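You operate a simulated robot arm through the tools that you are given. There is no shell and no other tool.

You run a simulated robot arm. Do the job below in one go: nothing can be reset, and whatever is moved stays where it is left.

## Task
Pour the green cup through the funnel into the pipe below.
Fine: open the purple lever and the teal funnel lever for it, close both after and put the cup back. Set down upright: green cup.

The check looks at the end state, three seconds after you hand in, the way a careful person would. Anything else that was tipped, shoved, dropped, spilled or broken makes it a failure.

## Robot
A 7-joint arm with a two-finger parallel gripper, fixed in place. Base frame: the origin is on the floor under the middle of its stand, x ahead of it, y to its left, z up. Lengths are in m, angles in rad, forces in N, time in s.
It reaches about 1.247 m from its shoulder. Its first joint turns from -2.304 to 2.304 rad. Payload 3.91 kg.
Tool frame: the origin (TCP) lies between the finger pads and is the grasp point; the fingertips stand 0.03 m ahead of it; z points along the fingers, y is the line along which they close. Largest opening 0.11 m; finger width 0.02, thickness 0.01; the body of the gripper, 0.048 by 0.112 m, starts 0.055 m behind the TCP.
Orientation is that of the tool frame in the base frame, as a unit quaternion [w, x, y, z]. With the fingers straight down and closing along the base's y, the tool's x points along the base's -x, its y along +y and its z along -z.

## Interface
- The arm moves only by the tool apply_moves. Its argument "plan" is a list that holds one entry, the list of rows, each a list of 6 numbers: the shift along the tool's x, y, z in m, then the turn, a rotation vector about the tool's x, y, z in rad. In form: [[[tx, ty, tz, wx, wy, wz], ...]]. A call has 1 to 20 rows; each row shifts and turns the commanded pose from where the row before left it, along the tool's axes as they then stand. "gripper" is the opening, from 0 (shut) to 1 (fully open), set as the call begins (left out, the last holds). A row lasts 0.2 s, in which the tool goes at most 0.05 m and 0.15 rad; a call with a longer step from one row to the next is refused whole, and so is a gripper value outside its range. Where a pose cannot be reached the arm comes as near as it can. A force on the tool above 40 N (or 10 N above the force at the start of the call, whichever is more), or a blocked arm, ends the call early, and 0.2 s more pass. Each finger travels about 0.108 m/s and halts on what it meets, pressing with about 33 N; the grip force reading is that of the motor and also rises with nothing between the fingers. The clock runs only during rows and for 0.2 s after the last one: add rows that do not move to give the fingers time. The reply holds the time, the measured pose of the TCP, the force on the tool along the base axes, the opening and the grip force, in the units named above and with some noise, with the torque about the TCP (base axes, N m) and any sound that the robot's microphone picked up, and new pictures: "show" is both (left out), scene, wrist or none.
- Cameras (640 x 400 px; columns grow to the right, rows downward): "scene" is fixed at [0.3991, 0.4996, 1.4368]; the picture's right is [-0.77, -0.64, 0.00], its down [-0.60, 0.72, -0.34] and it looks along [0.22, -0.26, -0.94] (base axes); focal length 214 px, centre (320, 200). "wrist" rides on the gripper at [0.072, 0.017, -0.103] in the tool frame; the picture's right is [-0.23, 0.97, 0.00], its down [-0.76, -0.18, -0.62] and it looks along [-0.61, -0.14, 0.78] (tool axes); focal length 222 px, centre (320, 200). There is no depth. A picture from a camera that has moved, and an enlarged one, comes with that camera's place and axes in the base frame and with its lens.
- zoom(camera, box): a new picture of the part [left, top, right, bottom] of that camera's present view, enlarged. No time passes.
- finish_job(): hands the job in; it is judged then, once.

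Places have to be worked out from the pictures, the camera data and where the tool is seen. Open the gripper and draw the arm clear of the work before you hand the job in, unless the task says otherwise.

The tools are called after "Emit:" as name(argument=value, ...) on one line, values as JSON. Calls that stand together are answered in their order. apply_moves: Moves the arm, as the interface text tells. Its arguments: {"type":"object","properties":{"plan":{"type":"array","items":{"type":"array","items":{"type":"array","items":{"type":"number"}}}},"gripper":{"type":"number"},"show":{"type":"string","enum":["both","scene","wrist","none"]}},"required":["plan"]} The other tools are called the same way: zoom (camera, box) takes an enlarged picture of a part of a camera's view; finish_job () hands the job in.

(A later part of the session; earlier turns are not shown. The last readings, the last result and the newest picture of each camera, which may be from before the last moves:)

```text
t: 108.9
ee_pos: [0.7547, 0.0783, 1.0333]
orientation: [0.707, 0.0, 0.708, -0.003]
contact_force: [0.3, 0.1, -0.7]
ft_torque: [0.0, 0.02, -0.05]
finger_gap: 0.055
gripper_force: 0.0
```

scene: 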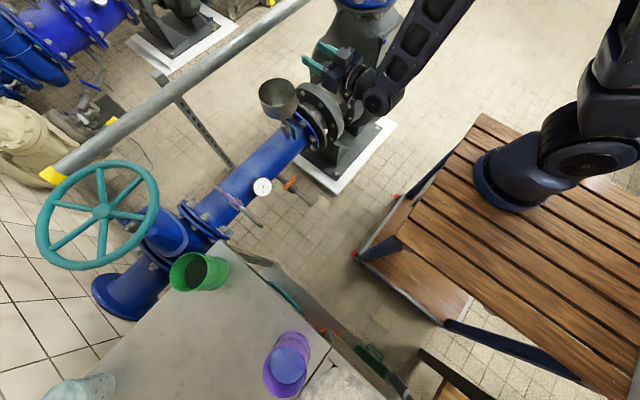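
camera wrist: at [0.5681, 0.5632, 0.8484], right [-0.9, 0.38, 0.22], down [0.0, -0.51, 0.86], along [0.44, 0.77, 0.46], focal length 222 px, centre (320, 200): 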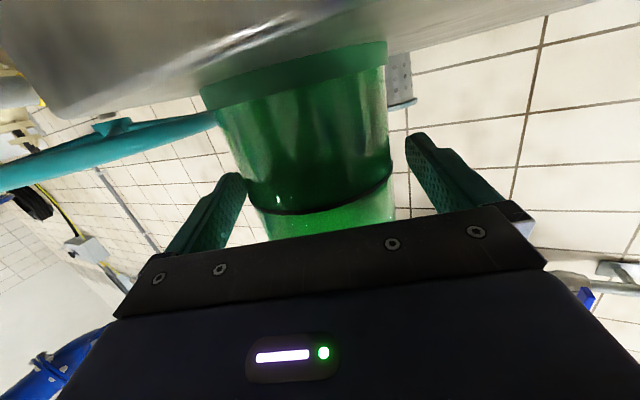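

I check the funnel is drained, then descend in front of the pipe to the lever height.

Emit:
zoom(camera="scene", box=[240, 60, 340, 150])

Emit:
apply_moves(plan=[[[0.045, 0.0002, 0, 0, 0, 0], [0.045, 0.0002, 0, 0, 0, 0], [0.045, 0.0002, 0, 0, 0, 0], [0.045, 0.0002, 0, 0, 0, 0], [0.045, 0.0002, 0, 0, 0, 0], [0.045, 0.0002, 0, 0, 0, 0], [0.045, 0.0002, 0, 0, 0, 0], [0.045, 0.0002, 0, 0, 0, 0], [0.045, 0.0002, 0, 0, 0, 0], [0.046, 0.0002, 0, 0, 0, 0], [0, 0, 0, 0, 0, 0]]], gripper=0.5)

Emit:
zoom(camera="wrist", box=[220, 0, 420, 160])

```text
4.44 times, centred on (290, 105) of scene
camera zoom: at [0.3991, 0.4996, 1.4368], right [-0.77, -0.64, 0.0], down [-0.6, 0.72, -0.34], along [0.22, -0.26, -0.94], focal length 953 px, centre (453, 622)
```

zoom: 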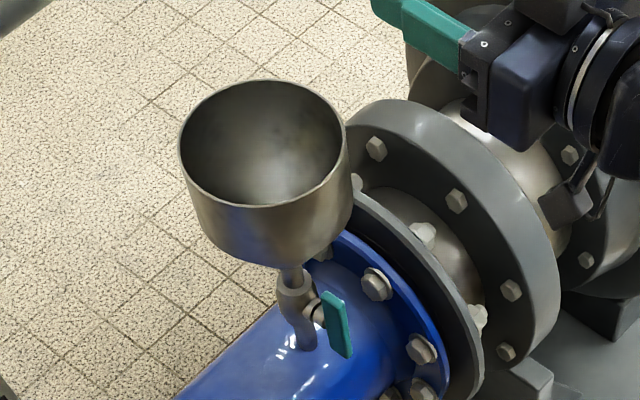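

```text
t: 111.3
ee_pos: [0.7548, 0.0784, 0.5801]
orientation: [0.707, 0.001, 0.707, -0.003]
contact_force: [0.0, 0.0, -0.3]
ft_torque: [-0.02, 0.02, -0.01]
finger_gap: 0.0549
gripper_force: 0.1
camera wrist: at [0.6515, 0.0965, 0.5099], right [0.01, 0.97, 0.22], down [-0.62, -0.17, 0.76], along [0.78, -0.15, 0.61], focal length 222 px, centre (320, 200)
```

scene: 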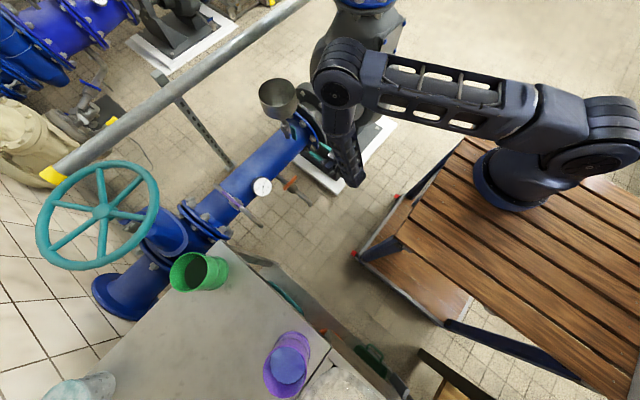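
wrist: 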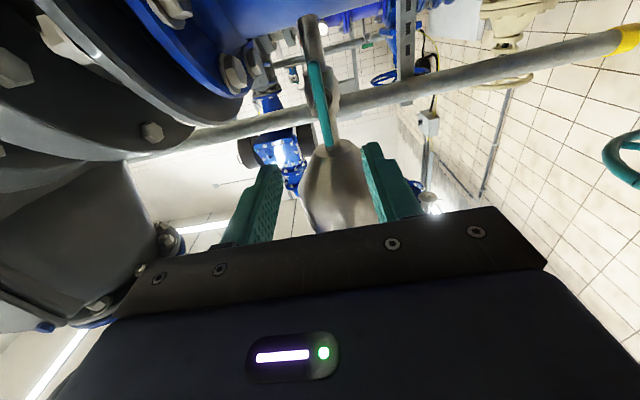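

```text
2.50 times, centred on (320, 80) of wrist
camera zoom: at [0.6515, 0.0965, 0.5099], right [0.01, 0.97, 0.22], down [-0.62, -0.17, 0.76], along [0.78, -0.15, 0.61], focal length 555 px, centre (320, 500)
```

zoom: 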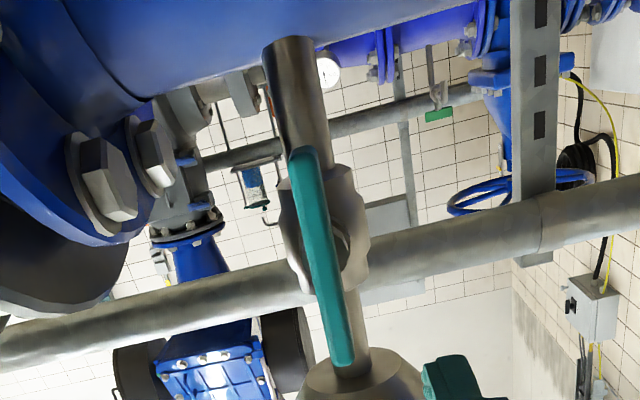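

The funnel has drained empty and the lever is vertical. I advance onto the bar, correcting 2 mm in y, and close.

Emit:
apply_moves(plan=[[[0, 0.001, 0.034, 0, 0, 0], [0, 0.001, 0.034, 0, 0, 0], [0, 0, 0.034, 0, 0, 0], [0, 0, 0.02, 0, 0, 0], [0, 0, 0.014, 0, 0, 0], [0, 0, 0, 0, 0, 0]]], gripper=0.5, show="wrist")

Emit:
apply_moves(plan=[[[0, 0, 0, 0, 0, 0], [0, 0, 0, 0, 0, 0], [0, 0, 0, 0, 0, 0]]], gripper=0.0, show="wrist")

```text
t: 112.7
ee_pos: [0.8908, 0.0799, 0.5813]
orientation: [0.707, 0.001, 0.707, -0.004]
contact_force: [-0.6, -1.2, -0.3]
ft_torque: [0.0, 0.02, 0.0]
finger_gap: 0.055
gripper_force: 0.2
camera wrist: at [0.7879, 0.0974, 0.5099], right [0.01, 0.97, 0.22], down [-0.62, -0.17, 0.76], along [0.78, -0.14, 0.61], focal length 222 px, centre (320, 200)
```

wrist: 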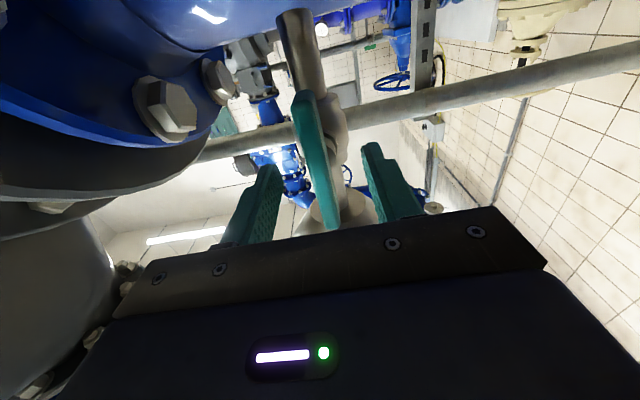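

```text
t: 113.5
ee_pos: [0.8918, 0.0794, 0.5812]
orientation: [0.707, 0.002, 0.707, -0.004]
contact_force: [2.7, 3.7, -1.5]
ft_torque: [0.54, 0.14, 1.07]
finger_gap: 0.0118
gripper_force: 44.6
camera wrist: at [0.7878, 0.0979, 0.5099], right [0.01, 0.97, 0.22], down [-0.62, -0.17, 0.76], along [0.78, -0.14, 0.61], focal length 222 px, centre (320, 200)
```

wrist: 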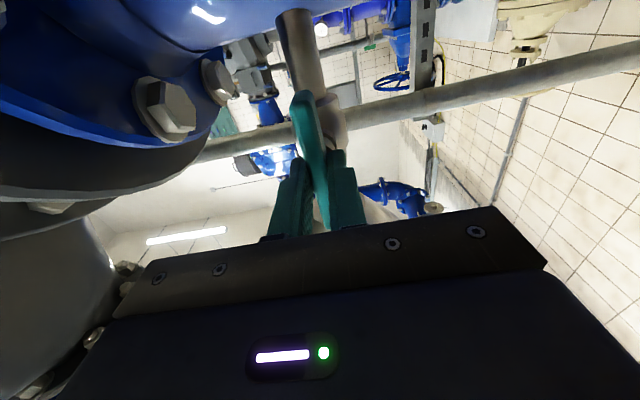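

The bar is held flat. I turn it back (positive sense), rotating about the stem, starting with about 0.56 rad.

Emit:
apply_moves(plan=[[[0, -0.0001, 0, 0, 0, 0.08], [0, -0.0001, 0, 0, 0, 0.08], [0, -0.0001, 0, 0, 0, 0.08], [0, -0.0001, 0, 0, 0, 0.08], [0, -0.0001, 0, 0, 0, 0.08], [0, -0.0001, 0, 0, 0, 0.08], [0, -0.0001, 0, 0, 0, 0.08], [0, 0, 0, 0, 0, 0]]], show="wrist")

```text
t: 115.3
ee_pos: [0.8909, 0.08, 0.5813]
orientation: [0.68, 0.197, 0.679, 0.193]
contact_force: [16.8, 12.7, -0.3]
ft_torque: [0.07, -0.02, 1.33]
finger_gap: 0.0118
gripper_force: 45.3
camera wrist: at [0.788, 0.1332, 0.5296], right [0.0, 0.71, 0.71], down [-0.63, -0.55, 0.55], along [0.78, -0.45, 0.44], focal length 222 px, centre (320, 200)
```

wrist: 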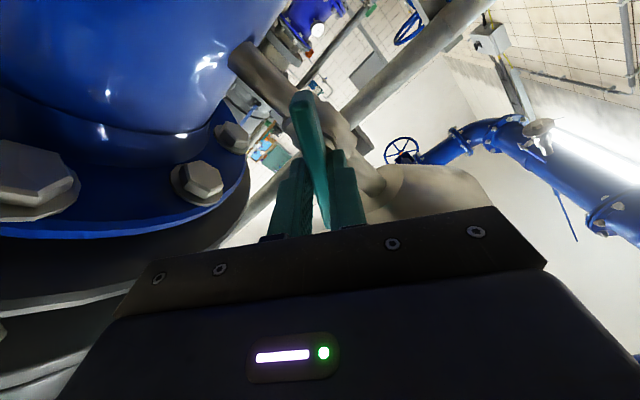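

The bar follows. I relieve the small side force and continue turning.

Emit:
apply_moves(plan=[[[0.0003, 0.0005, 0.0006, 0, 0, 0.04], [0, 0, 0, 0, 0, 0.08], [0, 0, 0, 0, 0, 0.08], [0, 0, 0, 0, 0, 0.08], [0, 0, 0, 0, 0, 0.08], [0, 0, 0, 0, 0, 0.08], [0, 0, 0, 0, 0, 0]]], show="wrist")

```text
t: 116.9
ee_pos: [0.8909, 0.0789, 0.5804]
orientation: [0.622, 0.341, 0.62, 0.335]
contact_force: [-7.1, -4.7, 1.0]
ft_torque: [0.02, -0.59, 0.84]
finger_gap: 0.0121
gripper_force: 45.0
camera wrist: at [0.7882, 0.1502, 0.5568], right [0.0, 0.34, 0.94], down [-0.63, -0.73, 0.27], along [0.78, -0.59, 0.21], focal length 222 px, centre (320, 200)
```

wrist: 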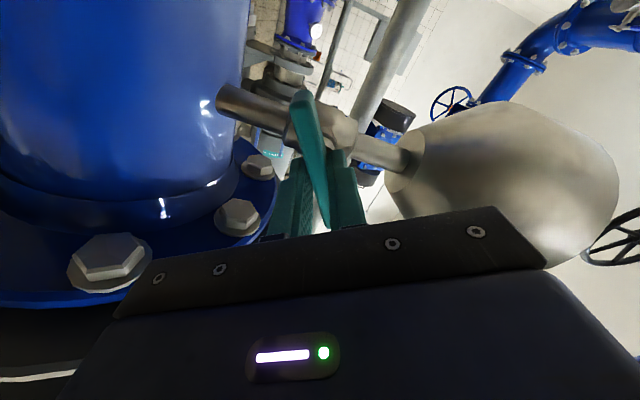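

About 58° turned with low forces. I continue toward 90°.

Emit:
apply_moves(plan=[[[0, -0.0001, 0, 0, 0, 0.08], [0, -0.0001, 0, 0, 0, 0.08], [0, -0.0001, 0, 0, 0, 0.08], [0, -0.0001, 0, 0, 0, 0.08], [0, -0.0001, 0, 0, 0, 0.08], [0, 0, 0, 0, 0, 0.06], [0, 0, 0, 0, 0, 0]]], show="wrist")

```text
t: 118.5
ee_pos: [0.8901, 0.0788, 0.5796]
orientation: [0.53, 0.472, 0.526, 0.468]
contact_force: [-4.8, -14.0, -5.9]
ft_torque: [0.01, -0.24, 0.54]
finger_gap: 0.0117
gripper_force: 45.2
camera wrist: at [0.7884, 0.154, 0.5899], right [0.0, -0.11, 0.99], down [-0.63, -0.77, -0.09], along [0.78, -0.63, -0.07], focal length 222 px, centre (320, 200)
```

wrist: 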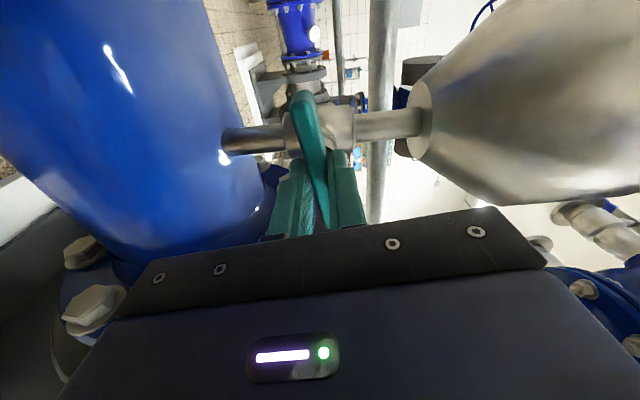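

At about 84°. I turn the last 6–8° in small steps to reach the closed stop.

Emit:
apply_moves(plan=[[[-0.0005, 0, 0, 0, 0, 0.03], [0, 0, 0, 0, 0, 0.03], [0, 0, 0, 0, 0, 0.03], [0, 0, 0, 0, 0, 0.025], [0, 0, 0, 0, 0, 0]]], show="wrist")

```text
t: 119.7
ee_pos: [0.8913, 0.0785, 0.5807]
orientation: [0.501, 0.502, 0.499, 0.498]
contact_force: [-13.9, -14.6, -15.1]
ft_torque: [-0.04, -0.13, -0.58]
finger_gap: 0.0119
gripper_force: 44.4
camera wrist: at [0.7883, 0.1524, 0.5982], right [0.0, -0.23, 0.97], down [-0.63, -0.76, -0.18], along [0.78, -0.61, -0.14], focal length 222 px, centre (320, 200)
```

wrist: 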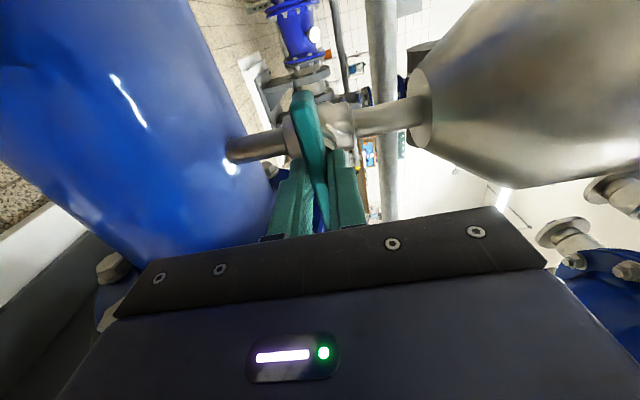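

The lever reads 90° turned, so it is back to horizontal. I nudge 0.04 rad further to feel for the closed stop, then release and back off.

Emit:
apply_moves(plan=[[[0, 0, 0, 0, 0, 0.02], [0, 0, 0, 0, 0, 0.02], [0, 0, 0, 0, 0, 0]]], show="none")

Emit:
apply_moves(plan=[[[0, 0, 0, 0, 0, 0], [0, 0, 0, 0, 0, 0], [0, 0, 0, 0, 0, 0], [0, 0, -0.025, 0, 0, 0], [0, 0, -0.035, 0, 0, 0], [0, 0, -0.035, 0, 0, 0], [0, 0, -0.035, 0, 0, 0], [0, 0, 0, 0, 0, 0]]], gripper=0.5)

Emit:
zoom(camera="wrist", box=[220, 20, 420, 180])

Emit:
zoom(camera="scene", box=[250, 80, 370, 170])

```text
t: 120.5
ee_pos: [0.8911, 0.0799, 0.5799]
orientation: [0.491, 0.513, 0.488, 0.507]
contact_force: [-17.5, -11.7, -18.0]
ft_torque: [-0.91, 0.1, -0.39]
finger_gap: 0.0121
gripper_force: 44.8
```

```text
t: 122.3
ee_pos: [0.7612, 0.0793, 0.5805]
orientation: [0.491, 0.512, 0.488, 0.508]
contact_force: [-0.2, -0.2, -0.1]
ft_torque: [0.01, 0.0, -0.03]
finger_gap: 0.055
gripper_force: 0.0
camera wrist: at [0.6584, 0.1521, 0.6017], right [0.0, -0.27, 0.96], down [-0.63, -0.75, -0.21], along [0.78, -0.61, -0.17], focal length 222 px, centre (320, 200)
```

scene: 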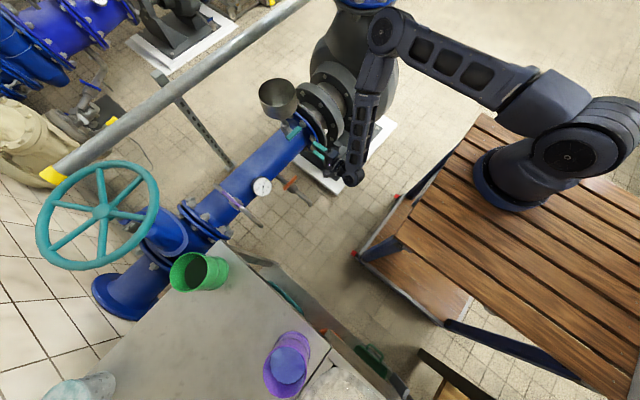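
wrist: 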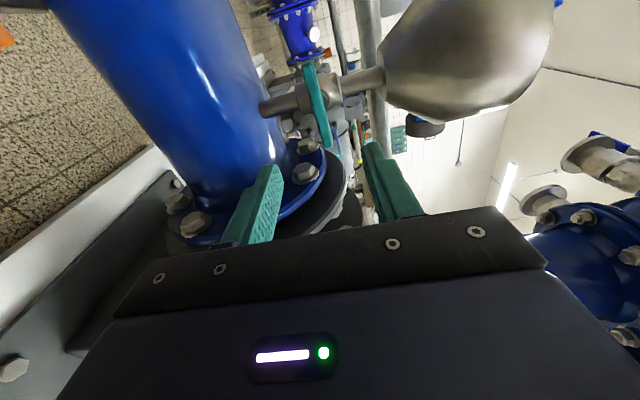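

```text
2.50 times, centred on (320, 100) of wrist
camera zoom: at [0.6584, 0.1521, 0.6017], right [0.0, -0.27, 0.96], down [-0.63, -0.75, -0.21], along [0.78, -0.61, -0.17], focal length 555 px, centre (320, 450)
```

zoom: 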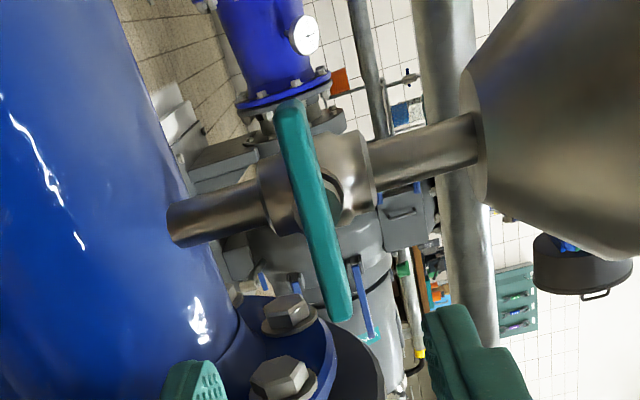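

```text
4.44 times, centred on (310, 125) of scene
camera zoom: at [0.3991, 0.4996, 1.4368], right [-0.77, -0.64, 0.0], down [-0.6, 0.72, -0.34], along [0.22, -0.26, -0.94], focal length 953 px, centre (364, 533)
```

zoom: 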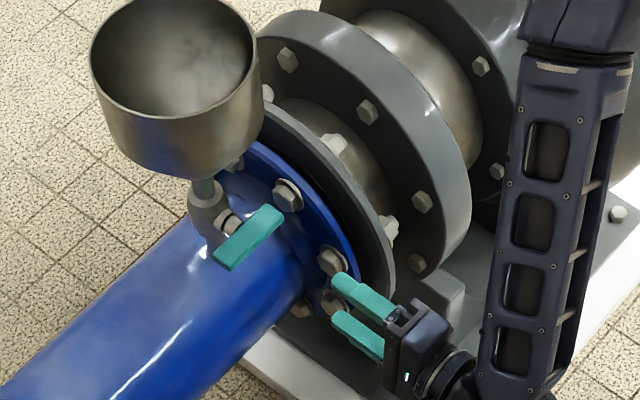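

The lever felt its closed stop (torque −0.9 Nm) and in the picture it lies exactly as at the start. I now rise away from the pipe before going to the purple lever.

Emit:
apply_moves(plan=[[[0, 0.045, 0, 0, 0, 0], [0, 0.045, 0, 0, 0, 0], [0, 0.045, 0, 0, 0, 0], [0, 0.045, 0, 0, 0, 0], [0, 0.045, 0, 0, 0, 0], [0, 0.045, 0, 0, 0, 0], [0, 0.045, 0, 0, 0, 0], [0, 0.045, 0, 0, 0, 0], [0, 0.045, 0, 0, 0, 0], [0, 0.045, 0, 0, 0, 0], [0, 0, 0, 0, 0, 0]]], show="scene")

Emit:
apply_moves(plan=[[[0, 0, 0, 0, 0, -0.1465], [0, 0, 0, 0, 0, -0.1465], [0, 0, 0, 0, 0, -0.1465], [0, 0, 0, 0, 0, -0.1465], [0, 0, 0, 0, 0, -0.1465], [0, 0, 0, 0, 0, -0.1465], [0, 0, 0, 0, 0, -0.1465], [0, 0, 0, 0, 0, -0.1465], [0, 0, 0, 0, 0, -0.1465], [0, 0, 0, 0, 0, -0.1465], [0, 0, 0, 0, 0, -0.1465], [0, 0, 0, 0, 0, 0]]], show="scene")

```text
t: 123.6
ee_pos: [0.7083, 0.1011, 0.7299]
orientation: [0.426, 0.563, 0.519, 0.481]
contact_force: [-1.1, 0.9, 0.3]
ft_torque: [-0.01, 0.03, -0.08]
finger_gap: 0.0552
gripper_force: 0.0
stopped in row 6: the arm was blocked; the commanded pose is now the measured one
```

scene: 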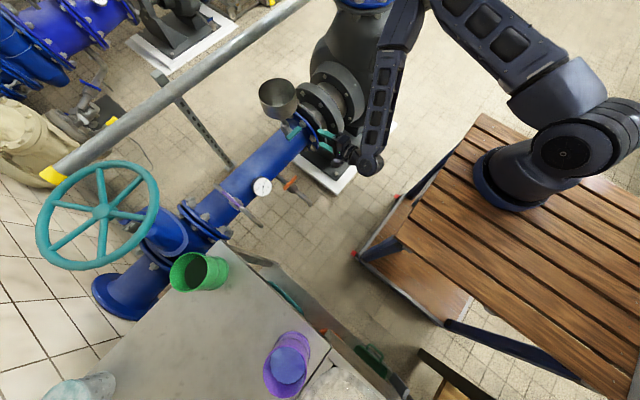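

```text
t: 124.6
ee_pos: [0.69, 0.0105, 0.6679]
orientation: [0.52, 0.49, 0.637, 0.292]
contact_force: [-0.9, -0.3, 0.2]
ft_torque: [0.01, 0.02, -0.02]
finger_gap: 0.055
gripper_force: 0.0
stopped in row 4: the arm was blocked; the commanded pose is now the measured one
```

scene: 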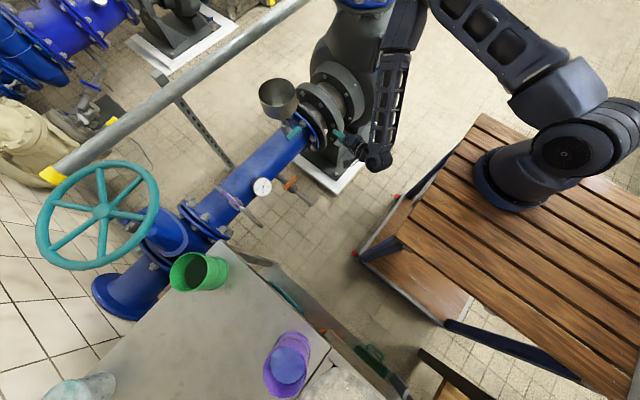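

Both calls ended because the arm was blocked, so I stop and look at where the arm touches something before moving on.

Emit:
zoom(camera="scene", box=[250, 0, 450, 190])

Emit:
zoom(camera="scene", box=[300, 0, 640, 240])

Emit:
zoom(camera="wrist", box=[0, 0, 640, 400])

```text
2.11 times, centred on (350, 95) of scene
camera zoom: at [0.3991, 0.4996, 1.4368], right [-0.77, -0.64, 0.0], down [-0.6, 0.72, -0.34], along [0.22, -0.26, -0.94], focal length 452 px, centre (257, 421)
```

zoom: 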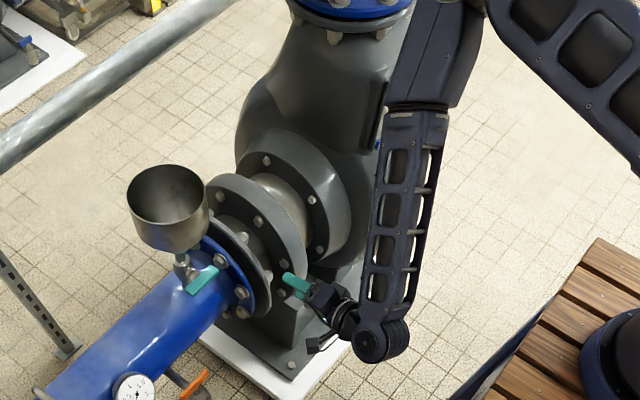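

```text
1.67 times, centred on (470, 120) of scene
camera zoom: at [0.3991, 0.4996, 1.4368], right [-0.77, -0.64, 0.0], down [-0.6, 0.72, -0.34], along [0.22, -0.26, -0.94], focal length 358 px, centre (70, 333)
```

zoom: 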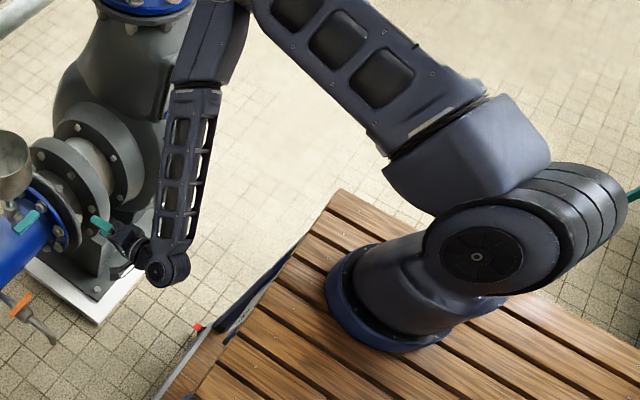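

```text
1.00 times, centred on (320, 200) of wrist (not enlarged: the box is as wide or as high as the picture)
camera zoom: at [0.5985, 0.0992, 0.6866], right [0.31, 0.13, 0.94], down [-0.66, -0.68, 0.31], along [0.68, -0.72, -0.12], focal length 222 px, centre (320, 200)
```

zoom: 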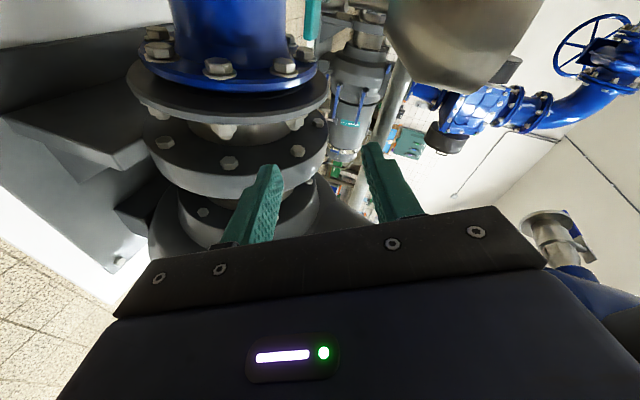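

No link visibly touches anything and the tool force is ~0, so this looks like a joint limit or posture problem at this roll. I hold still for a moment to see whether the arm is stable.

Emit:
apply_moves(plan=[[[0, 0, 0, 0, 0, 0], [0, 0, 0, 0, 0, 0]]])

```text
t: 125.2
ee_pos: [0.6889, 0.0123, 0.668]
orientation: [0.52, 0.489, 0.637, 0.291]
contact_force: [0.1, -0.5, -0.3]
ft_torque: [0.01, -0.02, -0.02]
finger_gap: 0.0547
gripper_force: 0.0
camera wrist: at [0.5984, 0.0994, 0.6868], right [0.31, 0.13, 0.94], down [-0.66, -0.68, 0.31], along [0.68, -0.72, -0.12], focal length 222 px, centre (320, 200)
```

scene: 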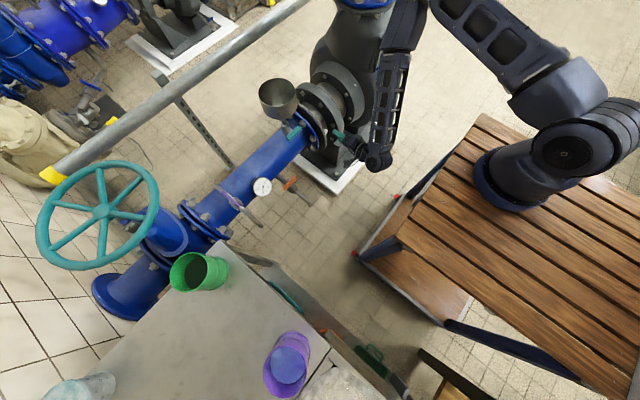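
wrist: 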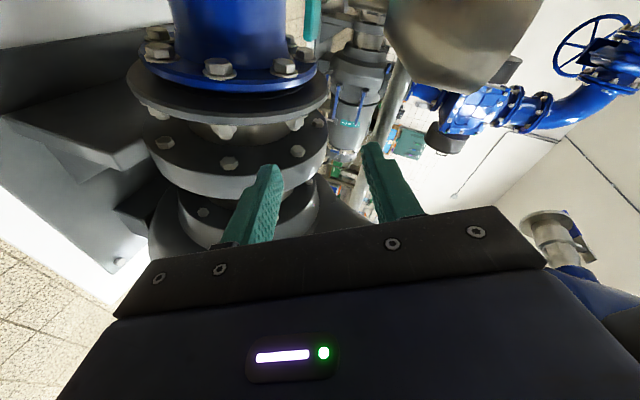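

The arm is stable. I test with a small roll back of 0.1 rad to see if it tracks.

Emit:
apply_moves(plan=[[[0, 0, 0, 0, 0, -0.05], [0, 0, 0, 0, 0, -0.05], [0, 0, 0, 0, 0, 0]]], show="none")

```text
t: 126.0
ee_pos: [0.6825, -0.0058, 0.6594]
orientation: [0.528, 0.472, 0.657, 0.258]
contact_force: [1.8, 0.4, -0.6]
ft_torque: [0.0, 0.01, 0.01]
finger_gap: 0.055
gripper_force: 0.0
```

The tool drifts instead of following, so some joint sits at its limit in this posture. I go back the way I came: a small step toward the earlier good pose (+x, +y, down) to see whether it tracks.

Emit:
apply_moves(plan=[[[0.0135, -0.0007, 0.0109, 0, 0, 0], [0.0135, -0.0007, 0.0109, 0, 0, 0], [0, 0, 0, 0, 0, 0]]], show="scene")

```text
t: 126.8
ee_pos: [0.7076, 0.02, 0.6427]
orientation: [0.531, 0.466, 0.658, 0.261]
contact_force: [0.1, 0.6, -0.1]
ft_torque: [0.0, 0.01, 0.0]
finger_gap: 0.0551
gripper_force: 0.2
```

scene: 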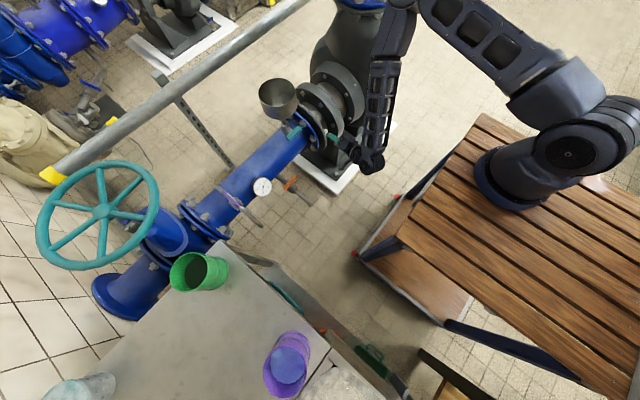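

It tracks in this direction. I return to the earlier pose in front of the lever (0.76, 0.08, 0.58) and level the tool to face +x again.

Emit:
apply_moves(plan=[[[0.0203, -0.0024, 0.015, 0, 0, 0], [0.0203, -0.0024, 0.015, 0, 0, 0], [0.0203, -0.0024, 0.015, 0, 0, 0], [0.0202, -0.0024, 0.0149, 0, 0, 0], [0, 0, 0, 0, 0, 0]]], show="none")

Emit:
apply_moves(plan=[[[0, 0, 0, -0.08, 0, 0], [0, 0, 0, -0.08, 0, 0], [0, 0, 0, -0.08, 0, 0], [0, 0, 0, -0.08, 0, 0], [0, 0, 0, 0, 0, 0]]], show="scene")

```text
t: 128.0
ee_pos: [0.7656, 0.0924, 0.5881]
orientation: [0.536, 0.454, 0.66, 0.266]
contact_force: [-0.1, 0.6, 0.1]
ft_torque: [0.02, -0.03, -0.03]
finger_gap: 0.0551
gripper_force: 0.1
```

```text
t: 129.2
ee_pos: [0.7644, 0.0919, 0.5882]
orientation: [0.601, 0.365, 0.609, 0.367]
contact_force: [0.9, -0.6, 0.4]
ft_torque: [0.03, -0.01, 0.0]
finger_gap: 0.055
gripper_force: 0.1
```

scene: 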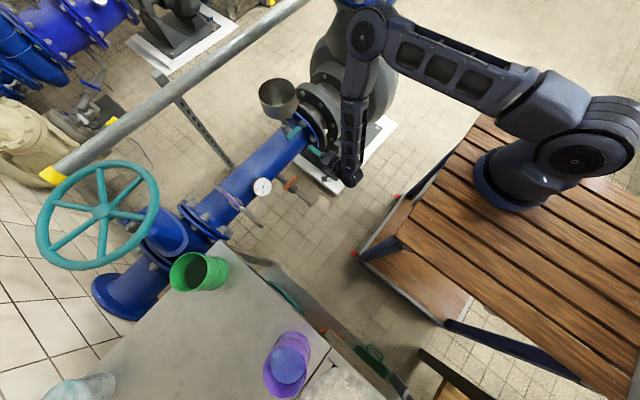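

The arm tracks again, facing +x at roll ≈62°. I roll back to 0° here before rising.

Emit:
apply_moves(plan=[[[0, 0, 0, 0, 0, -0.1], [0, 0, 0, 0, 0, -0.1], [0, 0, 0, 0, 0, -0.1], [0, 0, 0, 0, 0, -0.1], [0, 0, 0, 0, 0, -0.1], [0, 0, 0, 0, 0, -0.1], [0, 0, 0, 0, 0, -0.1], [0, 0, 0, 0, 0, -0.1], [0, 0, 0, 0, 0, -0.1], [0, 0, 0, 0, 0, -0.1], [0, 0, 0, 0, 0, -0.09], [0, 0, 0, 0, 0, 0]]], show="scene")

```text
t: 131.8
ee_pos: [0.7642, 0.092, 0.5875]
orientation: [0.705, -0.004, 0.709, 0.002]
contact_force: [0.4, -0.9, -0.4]
ft_torque: [-0.03, 0.0, 0.01]
finger_gap: 0.0553
gripper_force: 0.1
```

scene: 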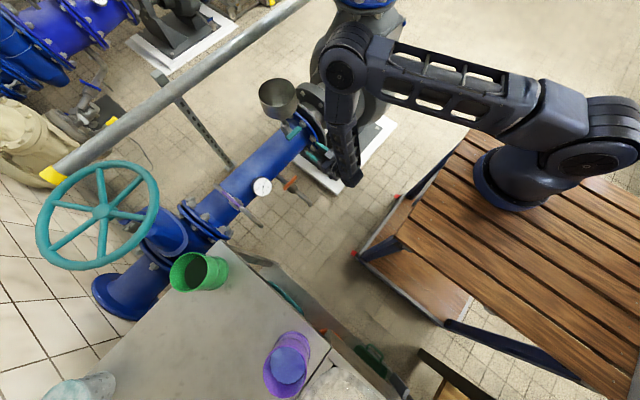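

Rolled back cleanly. Now I rise straight up in this posture, which worked before.

Emit:
apply_moves(plan=[[[-0.045, 0, 0, 0, 0, 0], [-0.045, 0, 0, 0, 0, 0], [-0.045, 0, 0, 0, 0, 0], [-0.045, 0, 0, 0, 0, 0], [-0.045, 0, 0, 0, 0, 0], [-0.045, 0, 0, 0, 0, 0], [-0.045, 0, 0, 0, 0, 0], [-0.045, 0, 0, 0, 0, 0], [-0.045, 0, 0, 0, 0, 0], [0, 0, 0, 0, 0, 0]]], show="scene")

```text
t: 134.0
ee_pos: [0.7673, 0.0944, 0.9921]
orientation: [0.705, -0.004, 0.709, 0.003]
contact_force: [0.5, -0.9, 0.4]
ft_torque: [0.0, 0.0, 0.02]
finger_gap: 0.0549
gripper_force: 0.0
```

scene: 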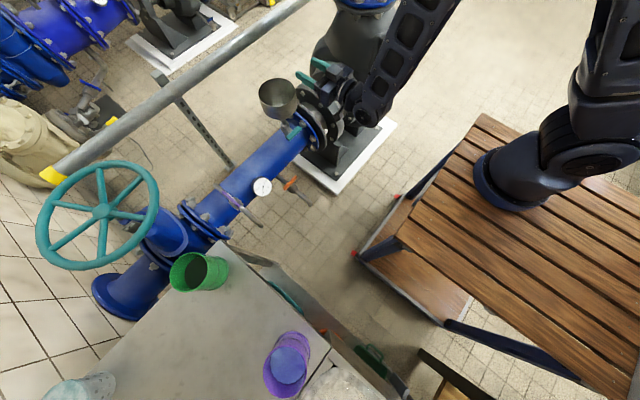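

That worked. Next I pitch the tool down to vertical here.

Emit:
apply_moves(plan=[[[0, 0, 0, 0, 0.1428, 0], [0, 0, 0, 0, 0.1428, 0], [0, 0, 0, 0, 0.1428, 0], [0, 0, 0, 0, 0.1428, 0], [0, 0, 0, 0, 0.1428, 0], [0, 0, 0, 0, 0.1428, 0], [0, 0, 0, 0, 0.1428, 0], [0, 0, 0, 0, 0.1428, 0], [0, 0, 0, 0, 0.1428, 0], [0, 0, 0, 0, 0.1428, 0], [0, 0, 0, 0, 0.1428, 0], [0, 0, 0, 0, 0, 0]]], show="scene")

```text
t: 136.6
ee_pos: [0.7674, 0.0933, 0.9937]
orientation: [-0.003, -0.005, 1.0, -0.001]
contact_force: [0.5, 0.4, -0.5]
ft_torque: [-0.04, 0.01, -0.01]
finger_gap: 0.0548
gripper_force: 0.1
```

scene: 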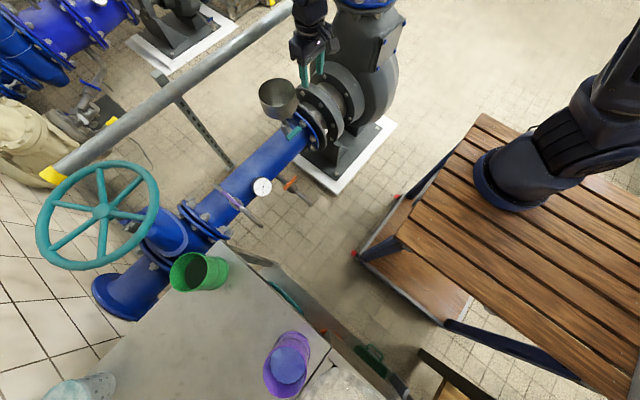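

Tool vertical again. I move over the purple lever at height and begin rolling toward −172°, the range that worked there before.

Emit:
apply_moves(plan=[[[-0.0082, 0.0408, 0.0074, 0, 0, 0], [-0.0082, 0.0408, 0.0074, 0, 0, 0], [-0.0082, 0.0408, 0.0074, 0, 0, 0], [-0.0082, 0.0408, 0.0074, 0, 0, 0], [-0.0082, 0.0408, 0.0074, 0, 0, 0], [-0.0082, 0.0408, 0.0074, 0, 0, 0], [-0.0082, 0.0408, 0.0074, 0, 0, 0], [-0.0082, 0.0408, 0.0074, 0, 0, 0], [-0.0082, 0.0408, 0.0074, 0, 0, 0], [-0.0082, 0.0408, 0.0074, 0, 0, 0], [0, 0, 0, 0, 0, -0.14], [0, 0, 0, 0, 0, -0.14], [0, 0, 0, 0, 0, -0.14], [0, 0, 0, 0, 0, -0.14], [0, 0, 0, 0, 0, -0.14], [0, 0, 0, 0, 0, -0.14], [0, 0, 0, 0, 0, -0.14], [0, 0, 0, 0, 0, -0.14], [0, 0, 0, 0, 0, -0.14], [0, 0, 0, 0, 0, -0.14]]], gripper=0.5, show="scene")

```text
t: 140.8
ee_pos: [0.8447, 0.5013, 0.9173]
orientation: [-0.003, -0.648, 0.762, 0.001]
contact_force: [-1.0, 0.5, 0.2]
ft_torque: [-0.02, -0.02, 0.02]
finger_gap: 0.055
gripper_force: 0.1
```

scene: 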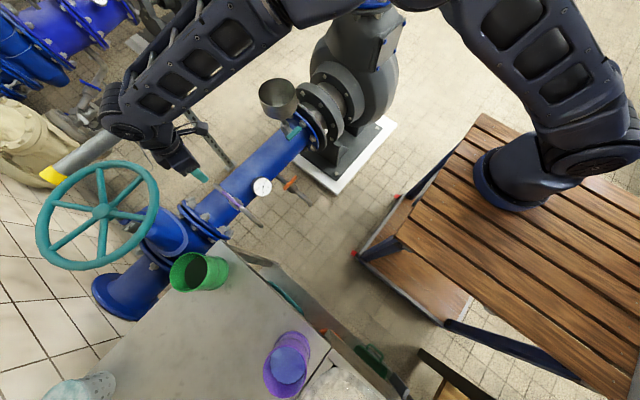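

Now at roll ≈−81° above the lever. I roll the rest to about −172° and look at the bar.

Emit:
apply_moves(plan=[[[0, 0, 0, 0, 0, -0.1445], [0, 0, 0, 0, 0, -0.1445], [0, 0, 0, 0, 0, -0.1445], [0, 0, 0, 0, 0, -0.1445], [0, 0, 0, 0, 0, -0.1445], [0, 0, 0, 0, 0, -0.1445], [0, 0, 0, 0, 0, -0.1445], [0, 0, 0, 0, 0, -0.1445], [0, 0, 0, 0, 0, -0.1445], [0, 0, 0, 0, 0, -0.1445], [0, 0, 0, 0, 0, -0.1445], [0, 0, 0, 0, 0, 0]]])

Emit:
zoom(camera="wrist", box=[200, 20, 440, 200])

```text
t: 143.4
ee_pos: [0.8448, 0.5019, 0.9178]
orientation: [0.001, 0.997, -0.071, -0.005]
contact_force: [0.3, 0.1, 0.9]
ft_torque: [-0.08, 0.03, -0.01]
finger_gap: 0.0549
gripper_force: 0.0
camera wrist: at [0.9151, 0.4754, 1.0208], right [-0.36, -0.93, 0.0], down [-0.72, 0.28, 0.63], along [-0.59, 0.22, -0.78], focal length 222 px, centre (320, 200)
```

scene: 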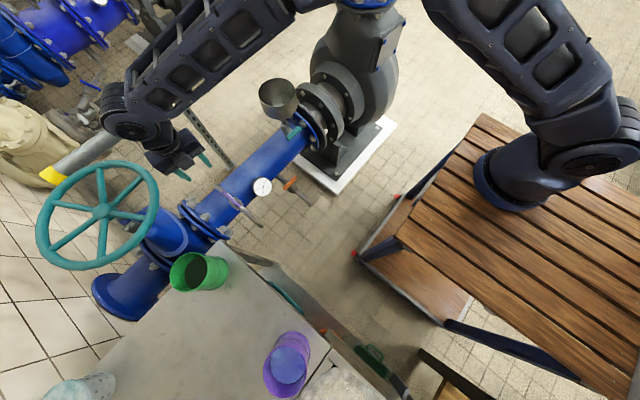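
wrist: 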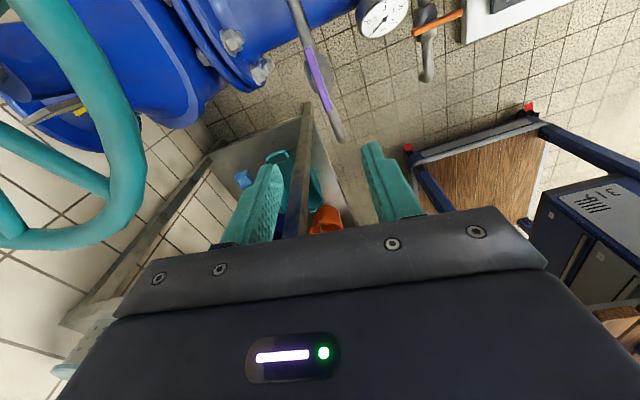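

```text
2.22 times, centred on (320, 110) of wrist
camera zoom: at [0.9151, 0.4754, 1.0208], right [-0.36, -0.93, 0.0], down [-0.72, 0.28, 0.63], along [-0.59, 0.22, -0.78], focal length 494 px, centre (320, 400)
```

zoom: 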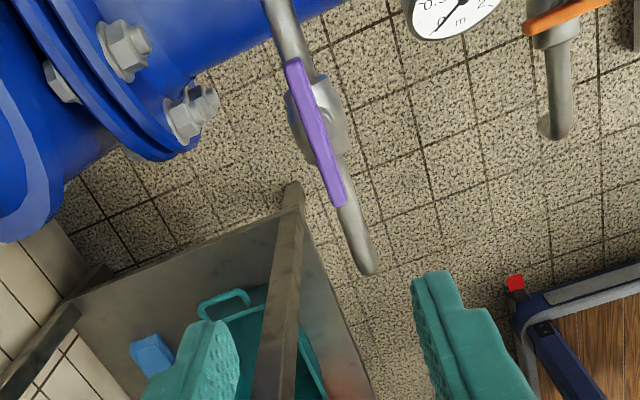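

The bar lies along x with its middle near (0.851, 0.502). I straighten a tiny tilt, descend to just above it and check alignment.

Emit:
apply_moves(plan=[[[0.0043, 0.0003, 0.04, 0, 0.01, 0], [0, 0, 0.045, 0, 0, 0], [0, 0, 0.045, 0, 0, 0], [0, 0, 0.045, 0, 0, 0], [0, 0, 0.03, 0, 0, 0], [0, 0, 0.01, 0, 0, 0], [0, 0, 0, 0, 0, 0]]], gripper=0.5)

Emit:
zoom(camera="wrist", box=[200, 20, 440, 220])

```text
t: 145.0
ee_pos: [0.851, 0.5, 0.7006]
orientation: [0.002, 0.997, -0.072, 0.002]
contact_force: [-0.2, 1.6, -1.1]
ft_torque: [0.01, -0.01, 0.0]
finger_gap: 0.055
gripper_force: 0.1
camera wrist: at [0.9188, 0.4732, 0.8063], right [-0.36, -0.93, 0.0], down [-0.73, 0.29, 0.62], along [-0.58, 0.22, -0.79], focal length 222 px, centre (320, 200)
```

scene: 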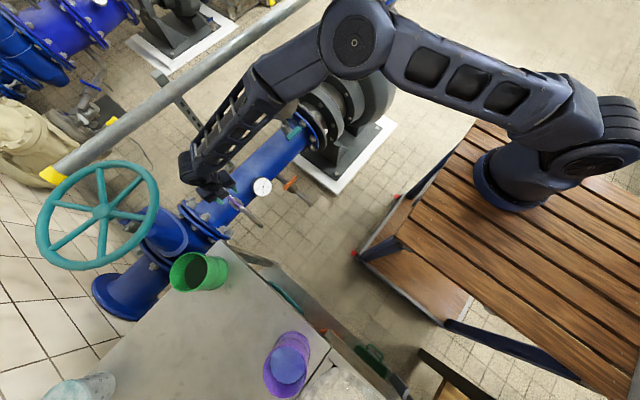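
wrist: 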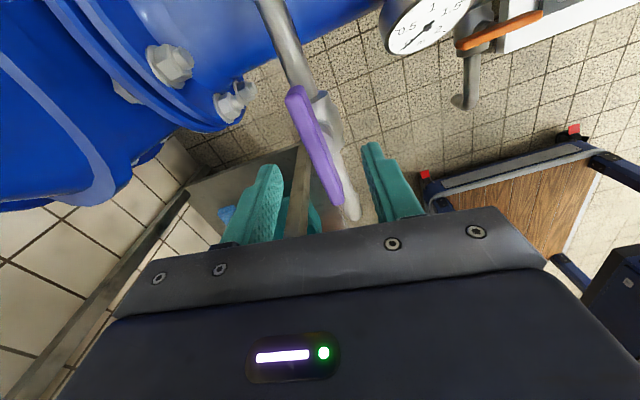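

```text
2.00 times, centred on (320, 120) of wrist
camera zoom: at [0.9188, 0.4732, 0.8063], right [-0.36, -0.93, 0.0], down [-0.73, 0.29, 0.62], along [-0.58, 0.22, -0.79], focal length 444 px, centre (320, 360)
```

zoom: 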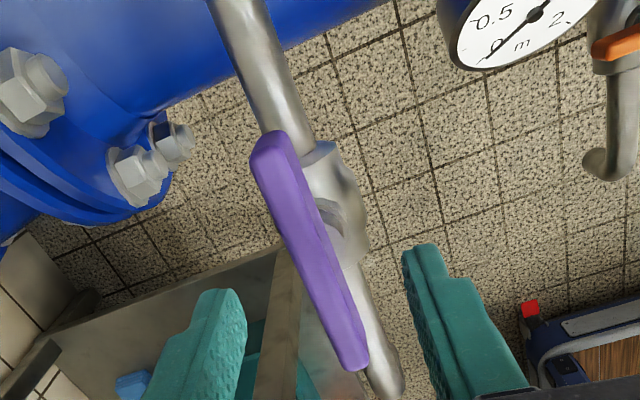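

Aligned. I descend the last 3 cm so the tips straddle the bar and close.

Emit:
apply_moves(plan=[[[-0.001, -0.001, 0.015, 0, 0, 0], [0, 0, 0.0145, 0, 0, 0], [0, 0, 0, 0, 0, 0]]], gripper=0.5, show="none")

Emit:
apply_moves(plan=[[[0, 0, 0, 0, 0, 0], [0, 0, 0, 0, 0, 0], [0, 0, 0, 0, 0, 0]]], gripper=0.0, show="wrist")

Emit:
zoom(camera="wrist", box=[200, 40, 440, 240])

```text
t: 145.8
ee_pos: [0.848, 0.501, 0.6707]
orientation: [0.002, 0.997, -0.071, 0.003]
contact_force: [0.4, -0.4, -0.1]
ft_torque: [-0.01, 0.01, -0.01]
finger_gap: 0.0549
gripper_force: 0.1
```

```text
t: 146.6
ee_pos: [0.8485, 0.5005, 0.6724]
orientation: [0.002, 0.997, -0.072, 0.001]
contact_force: [-1.4, -6.5, 2.2]
ft_torque: [0.91, 0.08, -0.04]
finger_gap: 0.0118
gripper_force: 44.4
camera wrist: at [0.9176, 0.474, 0.7768], right [-0.36, -0.93, 0.0], down [-0.73, 0.29, 0.62], along [-0.58, 0.22, -0.79], focal length 222 px, centre (320, 200)
```

wrist: 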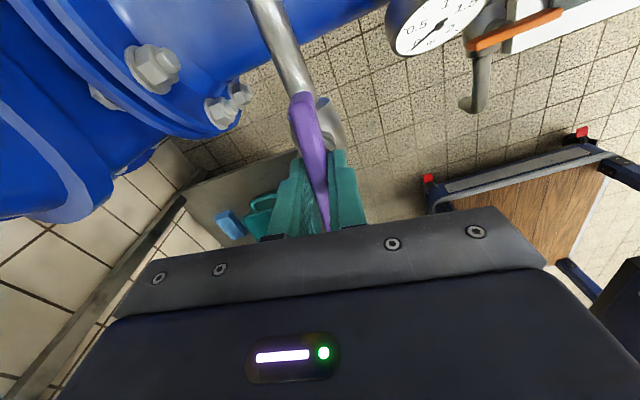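

```text
2.00 times, centred on (320, 140) of wrist
camera zoom: at [0.9176, 0.474, 0.7768], right [-0.36, -0.93, 0.0], down [-0.73, 0.29, 0.62], along [-0.58, 0.22, -0.79], focal length 444 px, centre (320, 320)
```

zoom: 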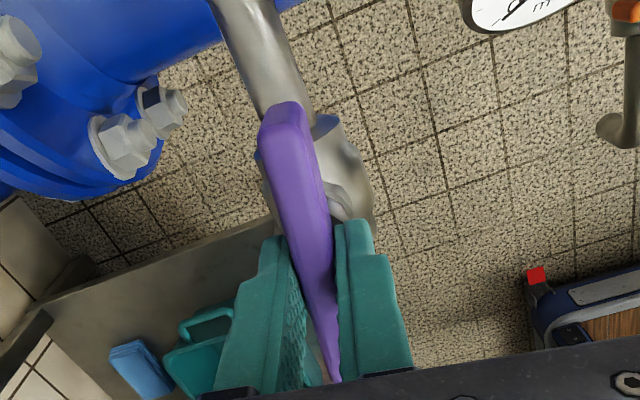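

The bar is now gripped flat (gap 0.012). I turn it back in the closing sense, starting with about 0.5 rad.

Emit:
apply_moves(plan=[[[0, 0, 0, 0, 0, 0.06], [0, 0, 0, 0, 0, 0.08], [0, 0, 0, 0, 0, 0.08], [0, 0, 0, 0, 0, 0.08], [0, 0, 0, 0, 0, 0.08], [0, 0, 0, 0, 0, 0.08], [0, 0, 0, 0, 0, 0]]], show="wrist")

```text
t: 148.2
ee_pos: [0.8482, 0.5008, 0.6714]
orientation: [0.001, 0.954, -0.299, 0.003]
contact_force: [4.4, -4.8, -5.3]
ft_torque: [-0.33, -1.31, -0.03]
finger_gap: 0.0118
gripper_force: 45.6
camera wrist: at [0.8986, 0.4467, 0.7768], right [-0.74, -0.67, 0.0], down [-0.53, 0.58, 0.62], along [-0.42, 0.46, -0.79], focal length 222 px, centre (320, 200)
```

wrist: 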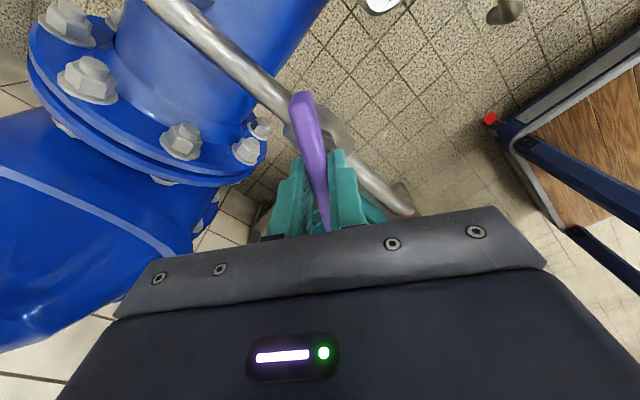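

The bar follows with low forces. I keep turning.

Emit:
apply_moves(plan=[[[0, 0, 0, 0, 0, 0.08], [0, 0, 0, 0, 0, 0.08], [0, 0, 0, 0, 0, 0.08], [0, 0, 0, 0, 0, 0.08], [0, 0, 0, 0, 0, 0.08], [0, 0, 0, 0, 0, 0.08], [0, 0, 0, 0, 0, 0.08], [0, 0, 0, 0, 0, 0]]], show="wrist")

```text
t: 150.0
ee_pos: [0.85, 0.5027, 0.673]
orientation: [0.0, 0.836, -0.549, 0.002]
contact_force: [27.9, 14.6, -16.6]
ft_torque: [-0.63, 0.13, 0.0]
finger_gap: 0.012
gripper_force: 45.4
camera wrist: at [0.8623, 0.429, 0.7768], right [-0.98, -0.18, 0.0], down [-0.14, 0.77, 0.62], along [-0.11, 0.61, -0.78], focal length 222 px, centre (320, 200)
```

wrist: 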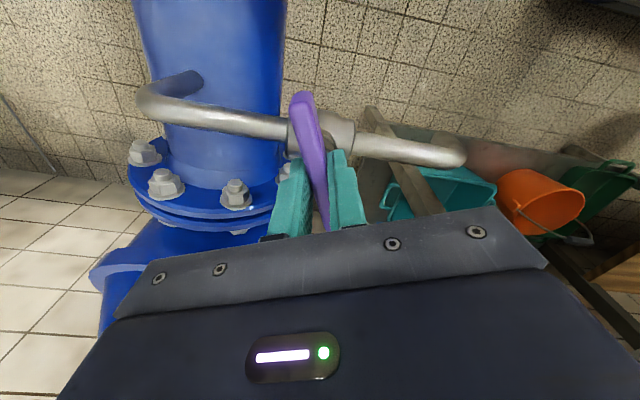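

About 58° back. I relieve the side force by about 1.4 mm and continue.

Emit:
apply_moves(plan=[[[-0.0002, -0.0013, 0.0004, 0, 0, 0], [0, 0, 0, 0, 0, 0.07], [0, 0, 0, 0, 0, 0.07], [0, 0, 0, 0, 0, 0.07], [0, 0, 0, 0, 0, 0.07], [0, 0, 0, 0, 0, 0]]], show="wrist")

```text
t: 151.4
ee_pos: [0.8502, 0.5012, 0.6717]
orientation: [0.001, 0.751, -0.66, 0.003]
contact_force: [10.8, 3.4, -1.7]
ft_torque: [-0.36, 0.65, -0.06]
finger_gap: 0.012
gripper_force: 44.5
camera wrist: at [0.842, 0.4284, 0.7768], right [-0.99, 0.1, 0.0], down [0.08, 0.78, 0.62], along [0.07, 0.62, -0.78], focal length 222 px, centre (320, 200)
```

wrist: 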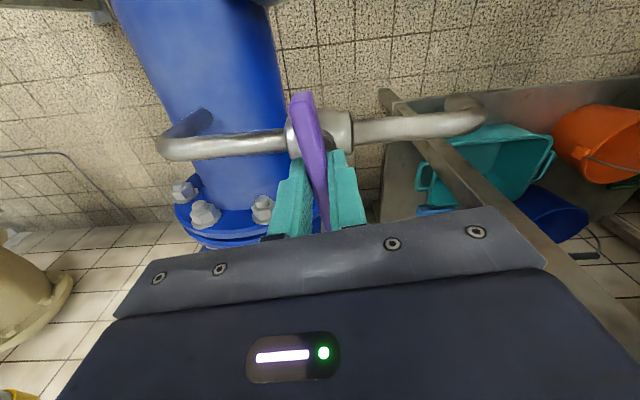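

About 7° to go. I finish in small steps, watching for the closed stop.

Emit:
apply_moves(plan=[[[0, 0, 0, 0, 0, 0.035], [0, 0, 0, 0, 0, 0.035], [0, 0, 0, 0, 0, 0.035], [0, 0, 0, 0, 0, 0.025], [0, 0, 0, 0, 0, 0]]], show="wrist")

Emit:
zoom(camera="wrist", box=[140, 60, 500, 240])

```text
t: 152.6
ee_pos: [0.8492, 0.5017, 0.6723]
orientation: [-0.001, -0.707, 0.708, -0.002]
contact_force: [13.6, 2.6, -2.2]
ft_torque: [-0.89, 0.66, 0.42]
finger_gap: 0.012
gripper_force: 44.6
camera wrist: at [0.8327, 0.4299, 0.7767], right [-0.97, 0.23, 0.0], down [0.18, 0.76, 0.62], along [0.15, 0.6, -0.78], focal length 222 px, centre (320, 200)
```

wrist: 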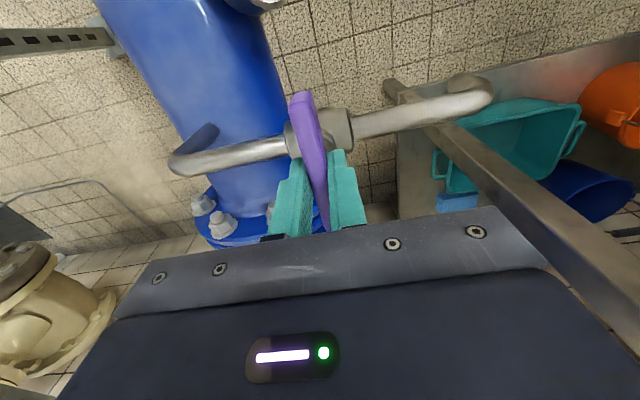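

```text
1.78 times, centred on (320, 150) of wrist
camera zoom: at [0.8327, 0.4299, 0.7767], right [-0.97, 0.23, 0.0], down [0.18, 0.76, 0.62], along [0.15, 0.6, -0.78], focal length 395 px, centre (320, 289)
```

zoom: 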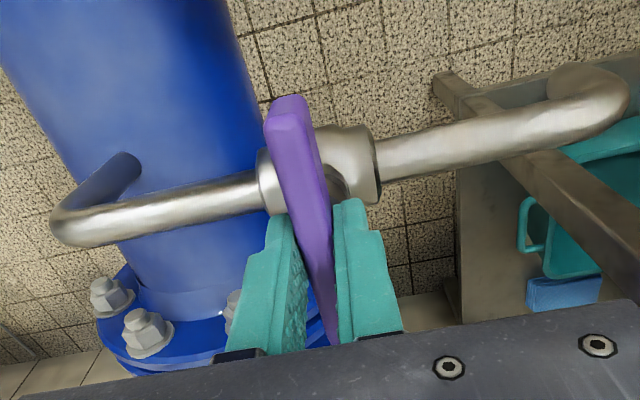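

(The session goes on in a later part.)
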